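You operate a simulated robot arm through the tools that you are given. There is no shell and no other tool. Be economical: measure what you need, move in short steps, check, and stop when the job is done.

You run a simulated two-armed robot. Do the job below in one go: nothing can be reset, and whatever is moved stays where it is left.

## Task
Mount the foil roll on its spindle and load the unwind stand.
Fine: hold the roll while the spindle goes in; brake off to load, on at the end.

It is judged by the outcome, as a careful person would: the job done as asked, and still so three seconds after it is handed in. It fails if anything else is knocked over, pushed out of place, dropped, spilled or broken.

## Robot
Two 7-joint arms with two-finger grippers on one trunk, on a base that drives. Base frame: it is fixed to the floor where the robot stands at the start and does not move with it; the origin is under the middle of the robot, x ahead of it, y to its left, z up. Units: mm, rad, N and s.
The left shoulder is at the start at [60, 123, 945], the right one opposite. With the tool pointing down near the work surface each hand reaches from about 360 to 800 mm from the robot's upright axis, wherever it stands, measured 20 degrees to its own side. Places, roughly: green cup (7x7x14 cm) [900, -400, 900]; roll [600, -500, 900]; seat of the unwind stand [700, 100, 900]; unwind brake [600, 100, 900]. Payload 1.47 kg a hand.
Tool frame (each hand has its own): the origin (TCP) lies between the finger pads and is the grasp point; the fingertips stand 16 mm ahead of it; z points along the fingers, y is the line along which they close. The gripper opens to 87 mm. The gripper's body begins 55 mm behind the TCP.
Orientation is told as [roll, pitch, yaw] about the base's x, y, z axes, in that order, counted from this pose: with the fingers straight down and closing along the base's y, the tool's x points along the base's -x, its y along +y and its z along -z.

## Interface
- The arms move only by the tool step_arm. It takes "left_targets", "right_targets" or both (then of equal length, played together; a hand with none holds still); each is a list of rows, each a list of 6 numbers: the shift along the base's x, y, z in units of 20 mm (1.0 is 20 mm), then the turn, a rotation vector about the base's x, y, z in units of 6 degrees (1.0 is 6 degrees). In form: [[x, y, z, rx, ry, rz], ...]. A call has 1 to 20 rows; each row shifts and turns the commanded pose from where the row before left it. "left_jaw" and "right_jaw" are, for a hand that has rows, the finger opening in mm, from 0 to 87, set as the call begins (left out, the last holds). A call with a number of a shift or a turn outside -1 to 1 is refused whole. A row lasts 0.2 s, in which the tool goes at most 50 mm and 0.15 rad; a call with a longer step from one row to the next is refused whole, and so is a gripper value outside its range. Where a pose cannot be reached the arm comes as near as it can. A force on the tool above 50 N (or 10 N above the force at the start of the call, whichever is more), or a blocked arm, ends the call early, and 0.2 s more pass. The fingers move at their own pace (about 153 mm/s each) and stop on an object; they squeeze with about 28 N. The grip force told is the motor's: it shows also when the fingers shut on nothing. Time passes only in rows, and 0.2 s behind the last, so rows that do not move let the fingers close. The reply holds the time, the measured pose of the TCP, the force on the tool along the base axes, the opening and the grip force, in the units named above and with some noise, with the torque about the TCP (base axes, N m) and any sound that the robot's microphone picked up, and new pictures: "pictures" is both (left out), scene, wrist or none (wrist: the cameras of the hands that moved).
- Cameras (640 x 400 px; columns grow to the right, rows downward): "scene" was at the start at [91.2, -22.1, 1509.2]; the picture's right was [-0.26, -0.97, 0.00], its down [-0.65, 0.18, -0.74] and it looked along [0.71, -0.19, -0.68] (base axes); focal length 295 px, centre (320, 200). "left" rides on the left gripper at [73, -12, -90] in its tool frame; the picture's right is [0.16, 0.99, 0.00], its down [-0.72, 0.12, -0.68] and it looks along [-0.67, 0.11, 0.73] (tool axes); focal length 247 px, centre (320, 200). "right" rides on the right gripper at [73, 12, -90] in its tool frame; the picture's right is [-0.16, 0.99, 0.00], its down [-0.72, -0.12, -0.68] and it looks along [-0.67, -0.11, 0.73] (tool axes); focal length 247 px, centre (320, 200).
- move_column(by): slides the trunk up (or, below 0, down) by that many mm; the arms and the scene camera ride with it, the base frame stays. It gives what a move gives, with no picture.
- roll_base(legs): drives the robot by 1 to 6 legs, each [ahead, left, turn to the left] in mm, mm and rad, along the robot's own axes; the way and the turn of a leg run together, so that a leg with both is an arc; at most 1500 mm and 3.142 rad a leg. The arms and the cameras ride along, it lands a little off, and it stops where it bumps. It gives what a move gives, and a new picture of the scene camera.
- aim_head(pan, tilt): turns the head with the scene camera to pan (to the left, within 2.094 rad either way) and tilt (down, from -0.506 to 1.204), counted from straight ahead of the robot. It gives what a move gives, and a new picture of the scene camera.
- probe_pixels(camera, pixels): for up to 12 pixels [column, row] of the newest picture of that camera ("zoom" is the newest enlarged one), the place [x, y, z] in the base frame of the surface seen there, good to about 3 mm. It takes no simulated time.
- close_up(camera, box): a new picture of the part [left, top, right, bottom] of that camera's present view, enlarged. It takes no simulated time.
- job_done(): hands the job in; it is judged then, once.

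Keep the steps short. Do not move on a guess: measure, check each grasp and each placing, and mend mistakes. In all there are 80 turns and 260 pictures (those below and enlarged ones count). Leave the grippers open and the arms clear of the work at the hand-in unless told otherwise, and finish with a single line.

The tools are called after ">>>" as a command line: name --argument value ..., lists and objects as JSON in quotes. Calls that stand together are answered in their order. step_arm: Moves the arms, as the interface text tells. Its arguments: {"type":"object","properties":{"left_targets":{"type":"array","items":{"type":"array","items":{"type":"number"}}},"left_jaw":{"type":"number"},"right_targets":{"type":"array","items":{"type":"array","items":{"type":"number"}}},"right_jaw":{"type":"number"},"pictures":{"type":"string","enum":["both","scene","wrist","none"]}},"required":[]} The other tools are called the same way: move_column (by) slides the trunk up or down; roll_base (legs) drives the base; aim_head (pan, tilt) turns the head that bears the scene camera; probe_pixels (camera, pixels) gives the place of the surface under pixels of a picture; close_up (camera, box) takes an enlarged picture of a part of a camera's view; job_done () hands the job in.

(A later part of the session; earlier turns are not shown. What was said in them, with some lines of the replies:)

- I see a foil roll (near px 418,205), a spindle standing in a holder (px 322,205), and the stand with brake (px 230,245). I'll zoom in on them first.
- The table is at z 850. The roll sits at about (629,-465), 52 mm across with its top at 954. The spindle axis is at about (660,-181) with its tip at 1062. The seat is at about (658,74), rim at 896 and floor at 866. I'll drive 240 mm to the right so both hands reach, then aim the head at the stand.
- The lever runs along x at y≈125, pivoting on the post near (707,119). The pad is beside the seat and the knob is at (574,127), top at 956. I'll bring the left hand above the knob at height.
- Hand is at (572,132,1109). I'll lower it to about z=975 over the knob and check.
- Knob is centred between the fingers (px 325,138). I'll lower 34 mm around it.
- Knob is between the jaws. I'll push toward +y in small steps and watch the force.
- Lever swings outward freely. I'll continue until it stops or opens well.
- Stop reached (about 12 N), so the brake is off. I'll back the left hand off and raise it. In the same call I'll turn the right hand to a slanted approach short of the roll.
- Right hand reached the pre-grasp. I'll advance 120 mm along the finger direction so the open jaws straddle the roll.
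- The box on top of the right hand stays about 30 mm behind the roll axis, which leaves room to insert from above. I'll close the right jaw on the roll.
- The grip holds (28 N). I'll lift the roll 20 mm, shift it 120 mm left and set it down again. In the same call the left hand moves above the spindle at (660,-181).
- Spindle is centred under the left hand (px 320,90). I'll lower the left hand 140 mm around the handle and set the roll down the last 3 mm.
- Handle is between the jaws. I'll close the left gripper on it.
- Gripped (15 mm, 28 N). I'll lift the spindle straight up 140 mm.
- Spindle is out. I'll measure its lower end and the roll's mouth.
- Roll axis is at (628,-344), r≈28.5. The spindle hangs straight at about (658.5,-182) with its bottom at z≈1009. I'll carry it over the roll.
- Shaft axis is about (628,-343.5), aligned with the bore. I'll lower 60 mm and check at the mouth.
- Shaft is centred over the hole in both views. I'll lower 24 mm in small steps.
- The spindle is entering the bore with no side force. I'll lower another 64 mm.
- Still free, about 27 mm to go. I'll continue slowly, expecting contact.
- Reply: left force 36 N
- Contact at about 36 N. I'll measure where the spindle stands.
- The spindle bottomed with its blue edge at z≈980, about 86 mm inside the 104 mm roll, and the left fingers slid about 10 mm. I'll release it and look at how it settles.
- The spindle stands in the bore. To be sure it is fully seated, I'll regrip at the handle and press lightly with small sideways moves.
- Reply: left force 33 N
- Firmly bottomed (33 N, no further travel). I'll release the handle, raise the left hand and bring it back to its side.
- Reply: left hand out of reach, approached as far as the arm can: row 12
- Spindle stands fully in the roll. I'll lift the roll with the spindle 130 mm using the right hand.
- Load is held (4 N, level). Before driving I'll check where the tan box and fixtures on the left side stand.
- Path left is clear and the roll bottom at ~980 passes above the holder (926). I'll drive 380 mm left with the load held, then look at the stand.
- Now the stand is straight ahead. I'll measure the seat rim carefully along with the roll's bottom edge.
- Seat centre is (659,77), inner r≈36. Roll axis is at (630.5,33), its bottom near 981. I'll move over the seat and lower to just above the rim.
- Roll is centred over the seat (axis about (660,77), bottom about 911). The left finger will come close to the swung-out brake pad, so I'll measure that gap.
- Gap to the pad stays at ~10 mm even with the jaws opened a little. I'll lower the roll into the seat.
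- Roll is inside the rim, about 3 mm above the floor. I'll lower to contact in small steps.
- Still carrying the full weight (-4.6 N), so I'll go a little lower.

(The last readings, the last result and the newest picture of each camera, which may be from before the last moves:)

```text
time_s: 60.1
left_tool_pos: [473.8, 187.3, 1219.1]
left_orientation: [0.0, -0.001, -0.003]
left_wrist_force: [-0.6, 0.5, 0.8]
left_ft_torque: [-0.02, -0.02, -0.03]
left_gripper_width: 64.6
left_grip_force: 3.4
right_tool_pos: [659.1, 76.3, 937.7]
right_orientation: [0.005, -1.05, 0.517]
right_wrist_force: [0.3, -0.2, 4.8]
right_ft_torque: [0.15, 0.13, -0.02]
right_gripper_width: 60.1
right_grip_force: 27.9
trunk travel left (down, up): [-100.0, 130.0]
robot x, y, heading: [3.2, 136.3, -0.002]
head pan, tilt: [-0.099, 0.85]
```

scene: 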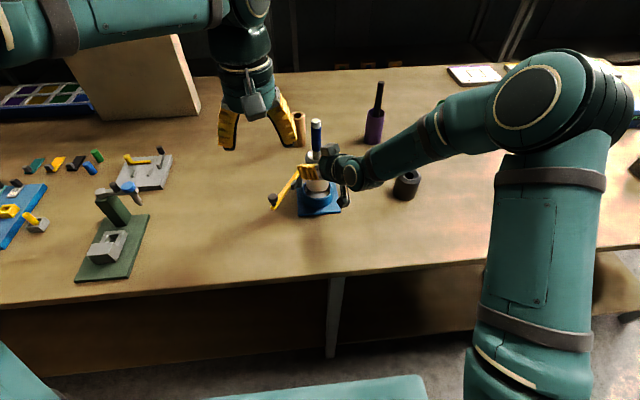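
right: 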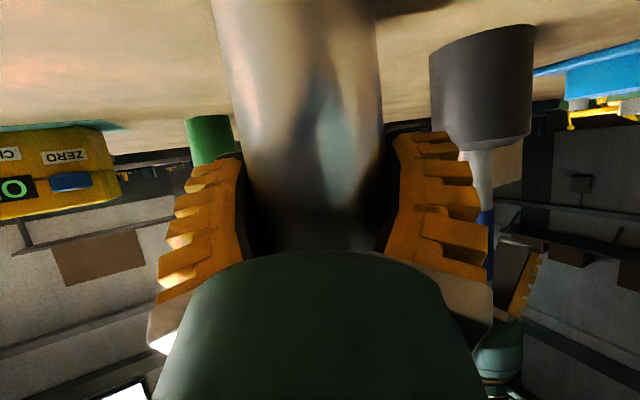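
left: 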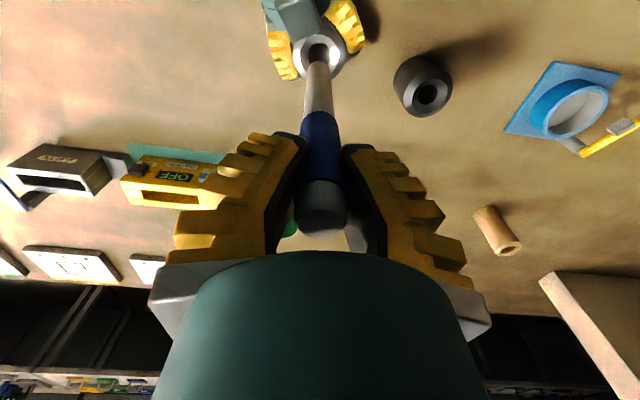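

Now resting on the floor (+4.8 N). I'll open the right jaw slightly and check that the roll stays.

>>> step_arm --right_targets '[[0, 0, 0, 0, 0, 0], [0, 0, 0, 0, 0, 0], [0, 0, 0, 0, 0, 0]]' --right_jaw 68 --pictures "wrist"

>>> close_up --camera "scene" --box '[265, 140, 361, 220]'

```text
time_s: 60.9
left_tool_pos: [474.3, 187.0, 1219.4]
left_orientation: [0.001, 0.0, -0.004]
left_wrist_force: [-0.7, -0.2, 0.0]
left_ft_torque: [0.0, 0.03, 0.01]
left_gripper_width: 64.7
left_grip_force: 3.3
right_tool_pos: [658.6, 75.7, 938.6]
right_orientation: [0.007, -1.047, 0.516]
right_wrist_force: [0.2, 0.6, 0.5]
right_ft_torque: [0.0, -0.02, -0.02]
right_gripper_width: 71.8
right_grip_force: 2.4
trunk travel left (down, up): [-100.0, 130.0]
robot x, y, heading: [1.1, 138.1, -0.005]
head pan, tilt: [-0.099, 0.85]
```

right: 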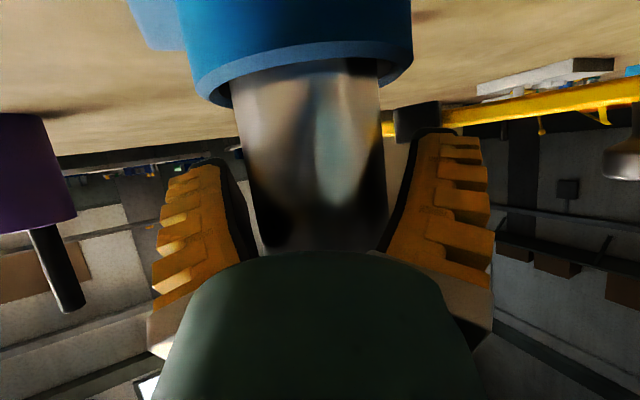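

```text
5.00 times, centred on (313, 180) of scene
```

zoom: 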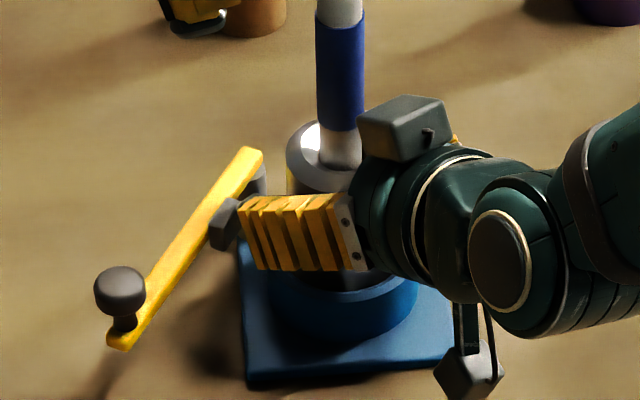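

Roll stands in the seat. I'll withdraw the right hand straight back along its fingers, then up and aside.

>>> step_arm --right_targets '[[-0.37, -0.22, 0.25, 0, 0, 0], [-0.37, -0.22, 0.25, 0, 0, 0], [-0.75, -0.433, 0.5, 0, 0, 0], [-0.75, -0.433, 0.5, 0, 0, 0], [-0.75, -0.433, 0.5, 0, 0, 0], [-0.75, -0.433, 0.5, 0, 0, 0], [-0.75, -0.433, 0.5, 0, 0, 0], [-0.75, -0.433, 0.5, 0, 0, 0], [-0.5, -0.8, 0.7, 0, 0, 0], [-0.5, -0.8, 0.7, 0, 0, 0], [-0.5, -0.8, 0.7, 0, 0, 0], [-0.5, -0.8, 0.7, 0, 0, 0], [-0.5, -0.8, 0.7, 0, 0, 0], [-0.5, -0.8, 0.7, 0, 0, 0]]'

>>> close_up --camera "scene" --box '[255, 110, 371, 220]'

```text
time_s: 63.9
left_tool_pos: [474.6, 187.0, 1220.1]
left_orientation: [0.0, 0.0, -0.004]
left_wrist_force: [0.1, -0.6, -0.8]
left_ft_torque: [0.0, 0.0, -0.01]
left_gripper_width: 64.8
left_grip_force: 3.5
right_tool_pos: [493.6, -80.9, 1091.8]
right_orientation: [0.007, -1.047, 0.516]
right_wrist_force: [-0.8, 0.8, -0.5]
right_ft_torque: [-0.02, -0.01, -0.01]
right_gripper_width: 71.6
right_grip_force: 2.6
trunk travel left (down, up): [-100.0, 130.0]
robot x, y, heading: [1.7, 138.3, -0.003]
head pan, tilt: [-0.099, 0.85]
```

scene: 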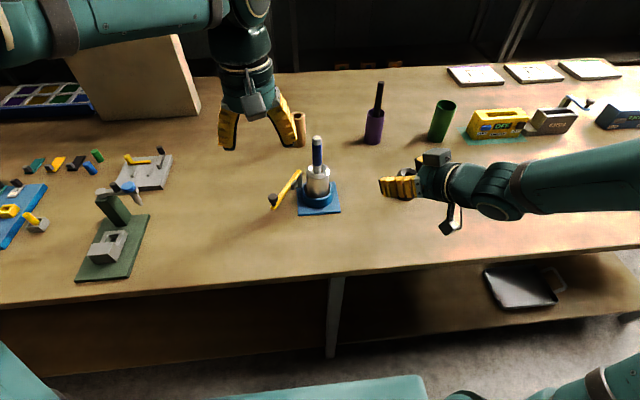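
right: 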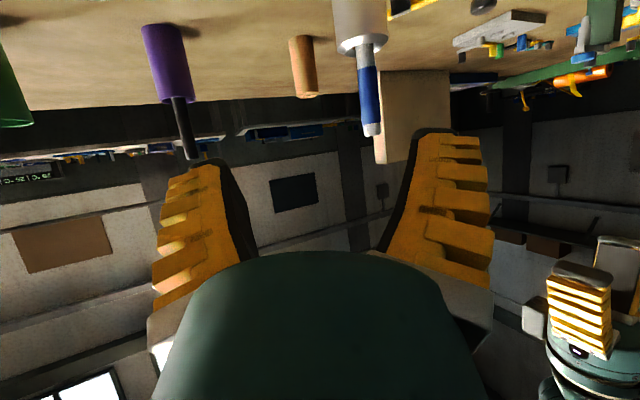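

```text
3.64 times, centred on (313, 165) of scene
```

zoom: 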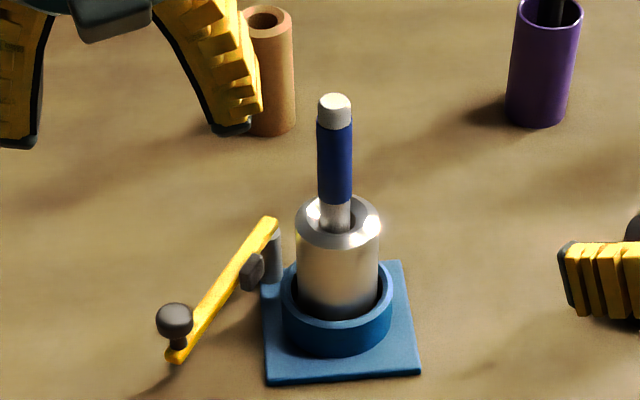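

The roll and spindle stand in the seat. Next I'll measure the knob so the brake can be applied.

>>> probe_pixels --camera "zoom" --pixels '[[174, 312], [162, 318], [188, 318], [174, 305], [270, 225], [176, 355], [257, 262], [247, 280], [262, 268], [337, 245], [318, 285], [345, 210]]'

```text
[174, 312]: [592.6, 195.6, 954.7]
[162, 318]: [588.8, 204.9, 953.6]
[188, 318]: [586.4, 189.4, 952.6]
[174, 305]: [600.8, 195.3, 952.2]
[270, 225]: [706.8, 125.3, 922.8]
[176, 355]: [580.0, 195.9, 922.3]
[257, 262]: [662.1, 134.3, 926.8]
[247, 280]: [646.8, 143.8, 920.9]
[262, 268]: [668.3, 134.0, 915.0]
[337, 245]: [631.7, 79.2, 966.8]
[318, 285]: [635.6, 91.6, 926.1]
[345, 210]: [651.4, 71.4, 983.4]
```

Knob is at (592,196). I'll bring the left hand above it.

>>> step_arm --left_targets '[[0.97, 0.08, 0, 0, 0, 0], [0.97, 0.08, 0, 0, 0, 0], [0.97, 0.08, 0, 0, 0, 0], [0.97, 0.08, 0, 0, 0, 0], [0.97, 0.08, 0, 0, 0, 0], [0.97, 0.08, 0, 0, 0, 0], [0, 0, -1, 0, 0, 0], [0, 0, -1, 0, 0, 0], [0, 0, -1, 0, 0, 0], [0, 0, -1, 0, 0, 0], [0, 0, -1, 0, 0, 0], [0, 0, -1, 0, 0, 0], [0, 0, -1, 0, 0, 0], [0, 0, -1, 0, 0, 0], [0, 0, -1, 0, 0, 0], [0, 0, -1, 0, 0, 0], [0, 0, -1, 0, 0, 0], [0, 0, -0.6, 0, 0, 0], [0, 0, 0, 0, 0, 0]]' --left_jaw 50 --pictures "wrist"

>>> close_up --camera "scene" --box '[225, 110, 371, 220]'

```text
time_s: 67.9
left_tool_pos: [591.1, 195.9, 987.8]
left_orientation: [0.001, 0.0, -0.003]
left_wrist_force: [0.3, 0.0, -0.9]
left_ft_torque: [0.01, -0.03, 0.0]
left_gripper_width: 55.4
left_grip_force: 3.6
right_tool_pos: [493.3, -79.9, 1091.8]
right_orientation: [0.008, -1.047, 0.517]
right_wrist_force: [0.0, -0.9, -0.3]
right_ft_torque: [0.01, -0.05, 0.01]
right_gripper_width: 71.9
right_grip_force: 1.9
trunk travel left (down, up): [-100.0, 130.0]
robot x, y, heading: [1.3, 136.7, -0.006]
head pan, tilt: [-0.099, 0.85]
```

left: 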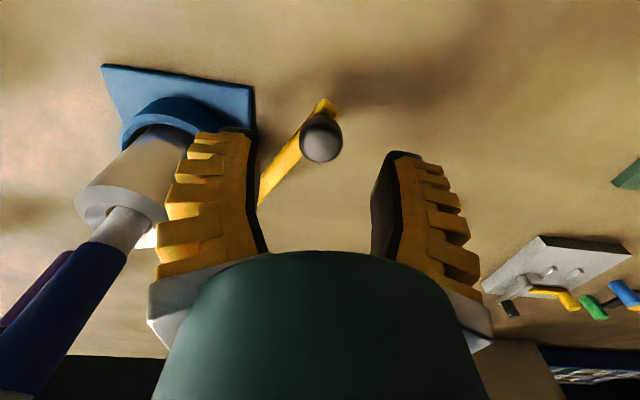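

```text
3.64 times, centred on (298, 165) of scene
```

zoom: 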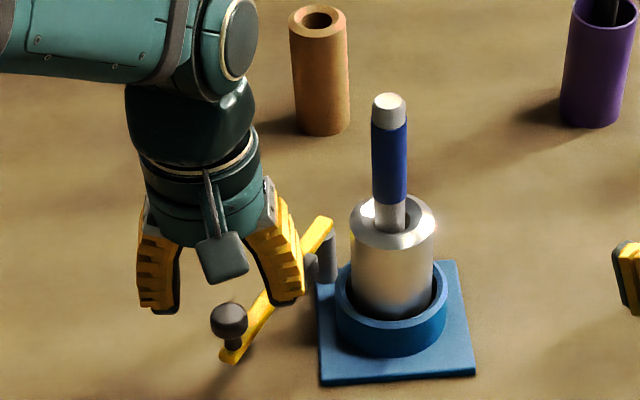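

Knob centred between fingers. I'll lower around it and swing the lever toward -y.

>>> step_arm --left_targets '[[0, 0, -0.8, 0, 0, 0], [0, 0, -0.75, 0, 0, 0], [0, -0.4, 0, 0, 0, 0], [0, -0.4, 0, 0, 0, 0], [-0.15, -0.4, 0, 0, 0, 0], [-0.15, -0.4, 0, 0, 0, 0], [-0.15, -0.4, 0, 0, 0, 0], [-0.15, -0.4, 0, 0, 0, 0], [-0.1, -0.4, 0, 0, 0, 0], [-0.1, -0.4, 0, 0, 0, 0], [0, 0, 0, 0, 0, 0]]' --pictures "wrist"

>>> close_up --camera "scene" --box '[225, 110, 371, 220]'

```text
time_s: 70.3
left_tool_pos: [573.7, 133.4, 956.1]
left_orientation: [0.0, 0.0, -0.003]
left_wrist_force: [0.3, -0.5, -0.3]
left_ft_torque: [0.01, -0.02, -0.03]
left_gripper_width: 55.1
left_grip_force: 3.7
right_tool_pos: [492.7, -80.2, 1091.6]
right_orientation: [0.007, -1.047, 0.516]
right_wrist_force: [-0.3, 0.9, 0.4]
right_ft_torque: [0.03, 0.01, 0.01]
right_gripper_width: 71.7
right_grip_force: 2.7
trunk travel left (down, up): [-100.0, 130.0]
robot x, y, heading: [-3.4, 141.4, -0.002]
head pan, tilt: [-0.099, 0.85]
```

left: 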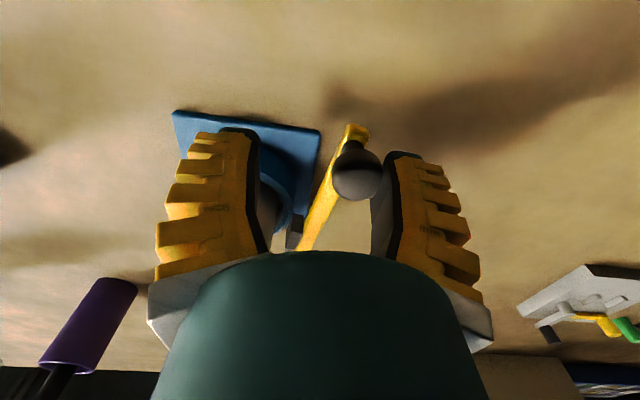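

```text
3.64 times, centred on (298, 165) of scene
```

zoom: 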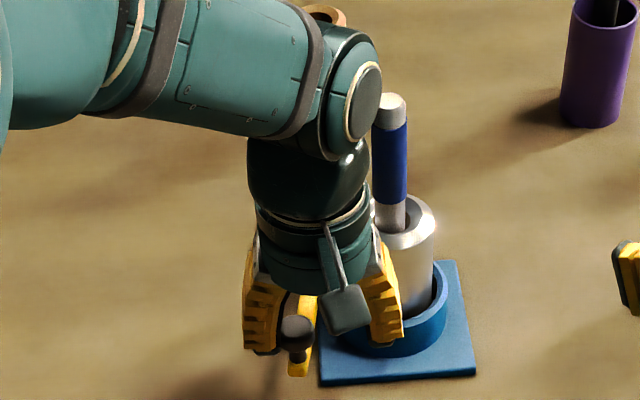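

Lever follows. The left wrist appears close to the spindle top, so I'll measure that before continuing.

>>> probe_pixels --camera "zoom" --pixels '[[362, 105], [378, 90], [372, 140], [362, 170], [360, 200], [390, 105], [390, 250], [395, 330], [298, 330], [310, 345]]'

```text
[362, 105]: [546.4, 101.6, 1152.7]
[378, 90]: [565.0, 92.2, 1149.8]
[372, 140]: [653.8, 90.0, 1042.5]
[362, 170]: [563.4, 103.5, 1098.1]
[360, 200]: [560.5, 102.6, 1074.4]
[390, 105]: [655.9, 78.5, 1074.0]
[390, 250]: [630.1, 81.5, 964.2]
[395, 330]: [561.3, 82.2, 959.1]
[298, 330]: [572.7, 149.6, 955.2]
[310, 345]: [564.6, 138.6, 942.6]
```

Wrist stays at x≲620 and the spindle is at x≥649, so it's clear. I'll continue about 20 mm gently.

>>> step_arm --left_targets '[[-0.05, -0.25, 0, 0, 0, 0], [0, -0.25, 0, 0, 0, 0], [0, -0.25, 0, 0, 0, 0], [0, -0.25, 0, 0, 0, 0], [0, 0, 0, 0, 0, 0]]' --pictures "wrist"

>>> close_up --camera "scene" --box '[265, 150, 361, 220]'

```text
time_s: 71.5
left_tool_pos: [574.1, 112.8, 955.6]
left_orientation: [-0.002, 0.0, -0.003]
left_wrist_force: [-0.4, 0.1, -0.1]
left_ft_torque: [0.02, -0.02, -0.02]
left_gripper_width: 55.5
left_grip_force: 3.5
right_tool_pos: [493.9, -79.5, 1091.2]
right_orientation: [0.007, -1.047, 0.516]
right_wrist_force: [0.6, 0.1, -0.1]
right_ft_torque: [0.0, -0.03, 0.02]
right_gripper_width: 71.9
right_grip_force: 2.6
trunk travel left (down, up): [-100.0, 130.0]
robot x, y, heading: [-1.3, 140.8, 0.004]
head pan, tilt: [-0.099, 0.85]
```

left: 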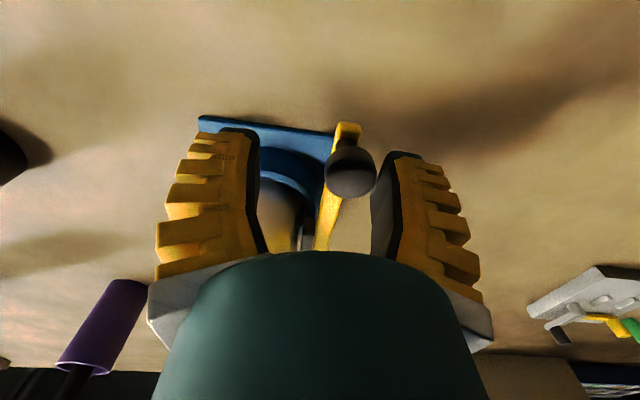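

```text
5.71 times, centred on (313, 185) of scene
```

zoom: 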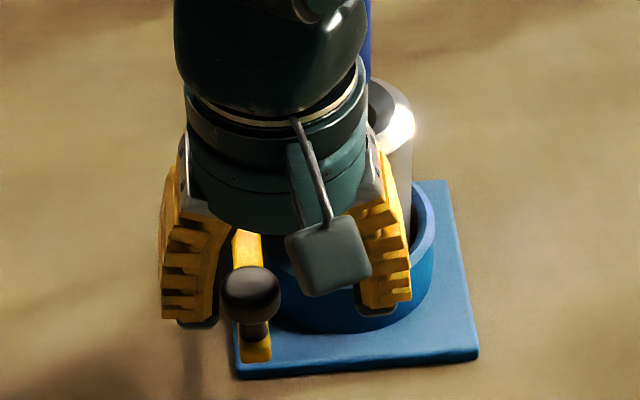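

Lever is about where it started, with no resistance yet. I'll press on gently to the stop.

>>> step_arm --left_targets '[[0, -0.15, 0, 0, 0, 0], [0, -0.15, 0, 0, 0, 0], [0, -0.15, 0, 0, 0, 0], [0, 0, 0, 0, 0, 0]]' --pictures "wrist"

>>> close_up --camera "scene" --box '[265, 150, 361, 220]'

```text
time_s: 72.5
left_tool_pos: [574.2, 104.8, 955.8]
left_orientation: [-0.002, 0.004, -0.002]
left_wrist_force: [-2.7, 7.4, -0.3]
left_ft_torque: [0.03, 0.12, 0.17]
left_gripper_width: 60.8
left_grip_force: 7.7
right_tool_pos: [493.5, -78.1, 1092.2]
right_orientation: [0.006, -1.047, 0.518]
right_wrist_force: [-0.6, -0.2, 0.1]
right_ft_torque: [-0.03, -0.02, -0.03]
right_gripper_width: 71.8
right_grip_force: 2.9
trunk travel left (down, up): [-100.0, 130.0]
robot x, y, heading: [0.0, 139.5, -0.006]
head pan, tilt: [-0.099, 0.85]
```

left: 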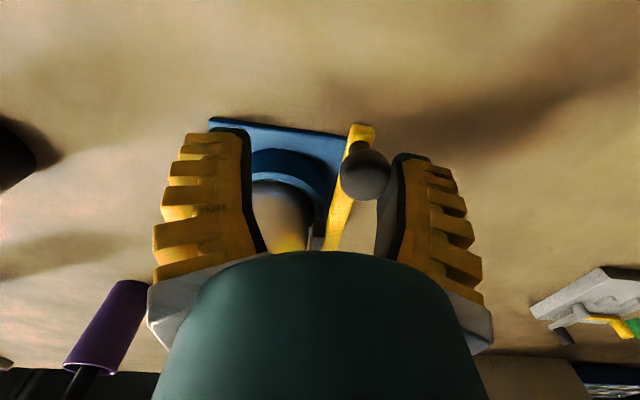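

```text
5.71 times, centred on (313, 185) of scene
```

zoom: 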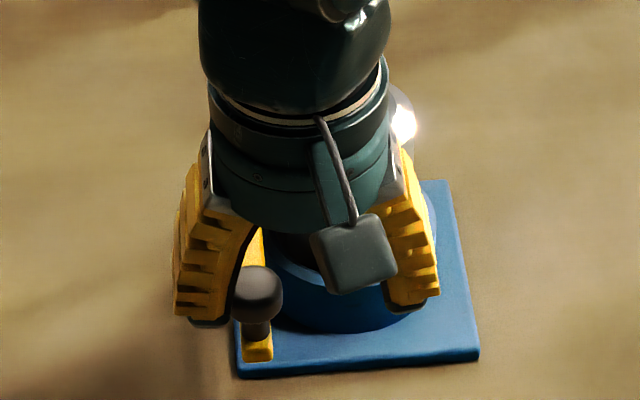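

Firm stop (7 N), so the brake is on. I'll back off 8 mm and raise the left hand clear.

>>> step_arm --left_targets '[[0, 0.3, 0, 0, 0, 0], [0, 0.1, 0, 0, 0, 0], [0, 0, 0.5, 0, 0, 0], [0, 0, 1, 0, 0, 0], [0, 0, 1, 0, 0, 0], [0, 0, 1, 0, 0, 0], [0, 0, 1, 0, 0, 0], [-0.3, 0.3, 1, 0, 0, 0], [-0.3, 0.3, 1, 0, 0, 0], [-0.5, 0.5, 1, 0, 0, 0], [-0.5, 0.5, 1, 0, 0, 0], [-0.5, 0.5, 1, 0, 0, 0], [-0.5, 0.5, 1, 0, 0, 0], [-0.5, 0.5, 1, 0, 0, 0], [-0.5, 0.5, 1, 0, 0, 0]]' --right_targets '[[0, 0, 0, 0, 0, 0], [0, 0, 0, 0, 0, 0], [0, 0, 0, 0, 0, 0], [0, 0, 0, 0, 0, 0], [0, 0, 0, 0, 0, 0], [0, 0, 0, 0, 0, 0], [0, 0, 0, 0, 0, 0], [0, 0, 0, 0, 0, 0], [0, 0, 0, 0, 0, 0], [0, 0, 0, 0, 0, 0], [0, 0, 0, 0, 0, 0], [0, 0, 0, 0, 0, 0], [0, 0, 0, 0, 0, 0], [0, 0, 0, 0, 0, 0], [0, 0, 0, 0, 0, 0]]' --right_jaw 87 --pictures "scene"

>>> close_up --camera "scene" --box '[265, 130, 361, 220]'

>>> probe_pixels --camera "zoom" --pixels '[[255, 275], [290, 180], [250, 140], [262, 330], [340, 180], [290, 200], [305, 190], [325, 150]]'

```text
time_s: 75.7
left_tool_pos: [502.5, 182.7, 1206.3]
left_orientation: [-0.002, 0.0, -0.004]
left_wrist_force: [-0.5, 0.0, 0.3]
left_ft_torque: [-0.03, -0.03, 0.04]
left_gripper_width: 55.4
left_grip_force: 3.5
right_tool_pos: [493.4, -80.0, 1092.4]
right_orientation: [0.01, -1.047, 0.517]
right_wrist_force: [0.0, 0.2, -0.5]
right_ft_torque: [-0.03, 0.0, -0.02]
right_gripper_width: 87.2
right_grip_force: 0.0
trunk travel left (down, up): [-100.0, 130.0]
robot x, y, heading: [-0.8, 136.3, -0.006]
head pan, tilt: [-0.099, 0.85]
```

scene: 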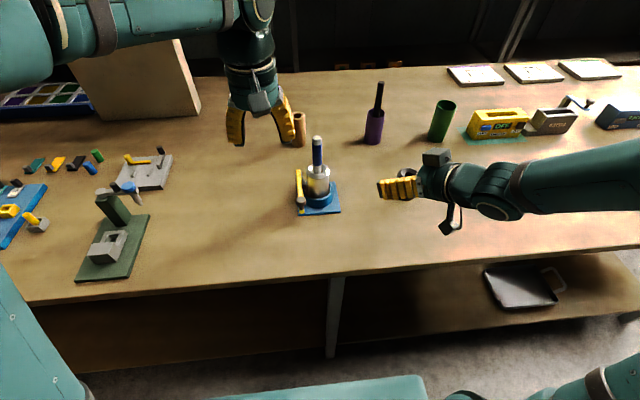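

```text
4.44 times, centred on (313, 175) of scene
```

zoom: 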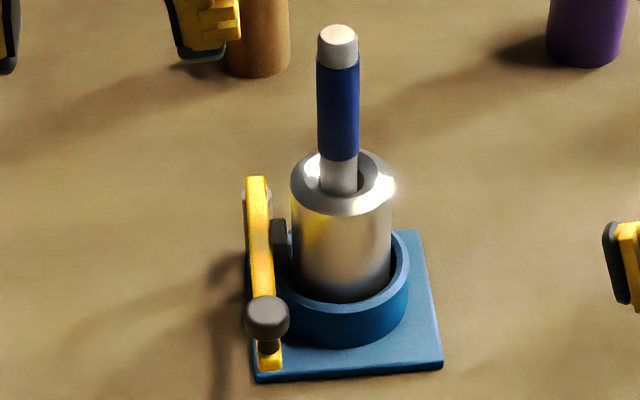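

```text
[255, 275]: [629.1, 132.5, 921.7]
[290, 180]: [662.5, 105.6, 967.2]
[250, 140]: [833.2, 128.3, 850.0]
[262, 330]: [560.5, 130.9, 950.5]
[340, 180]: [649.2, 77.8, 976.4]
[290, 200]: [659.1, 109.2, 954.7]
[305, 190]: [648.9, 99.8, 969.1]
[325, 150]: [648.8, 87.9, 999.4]
```

>>> close_up --camera "scene" --box '[290, 160, 346, 216]'

>>> probe_pixels --camera "zoom" --pixels '[[138, 80], [150, 200], [160, 350], [150, 272], [185, 170], [200, 180], [185, 200], [225, 180]]'

```text
7.14 times, centred on (318, 188) of scene
```

zoom: 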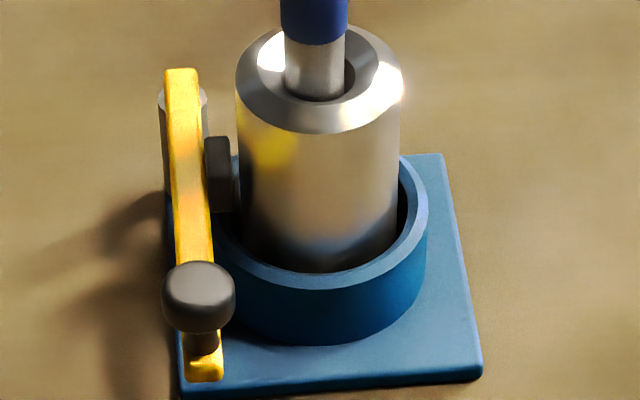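

```text
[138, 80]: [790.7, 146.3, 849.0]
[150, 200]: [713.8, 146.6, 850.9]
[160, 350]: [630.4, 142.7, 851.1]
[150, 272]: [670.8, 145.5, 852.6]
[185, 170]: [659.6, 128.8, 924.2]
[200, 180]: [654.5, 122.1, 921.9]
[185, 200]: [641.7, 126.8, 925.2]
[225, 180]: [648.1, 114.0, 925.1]
```

Lever is back parallel to the plate at its stop, with the pad next to the roll and the roll upright in the seat. I'll open the left jaw fully and take a last look.

>>> step_arm --left_targets '[[0, 0, 0, 0, 0, 0], [0, 0, 0, 0, 0, 0], [0, 0, 0, 0, 0, 0]]' --left_jaw 87 --pictures "scene"

```text
time_s: 76.5
left_tool_pos: [503.0, 183.4, 1205.6]
left_orientation: [0.0, 0.001, -0.002]
left_wrist_force: [-0.6, -0.5, 0.3]
left_ft_torque: [-0.04, 0.01, -0.01]
left_gripper_width: 87.0
left_grip_force: 0.2
right_tool_pos: [492.8, -80.3, 1092.9]
right_orientation: [0.008, -1.046, 0.515]
right_wrist_force: [-0.2, -0.6, -0.7]
right_ft_torque: [0.02, 0.01, 0.0]
right_gripper_width: 87.1
right_grip_force: 0.0
trunk travel left (down, up): [-100.0, 130.0]
robot x, y, heading: [4.9, 139.5, -0.005]
head pan, tilt: [-0.099, 0.85]
```

scene: 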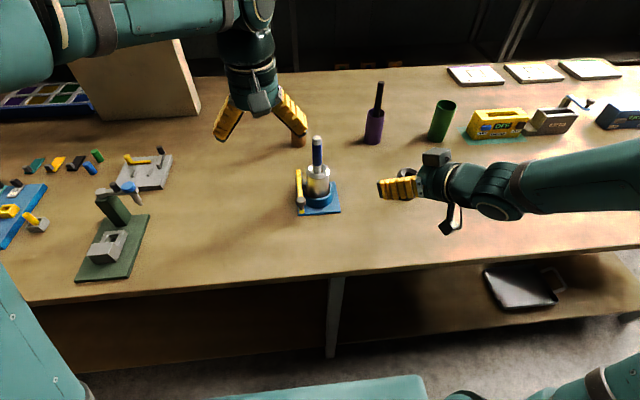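

Everything is in place and the arms are clear, so I'm handing in.

>>> job_done

```text
The job is handed in.
```

The foil roll is on its spindle and seated in the unwind stand, with the brake back on at its stop; the spindle stopped firmly about 86 mm into the 104 mm roll and would go no deeper.
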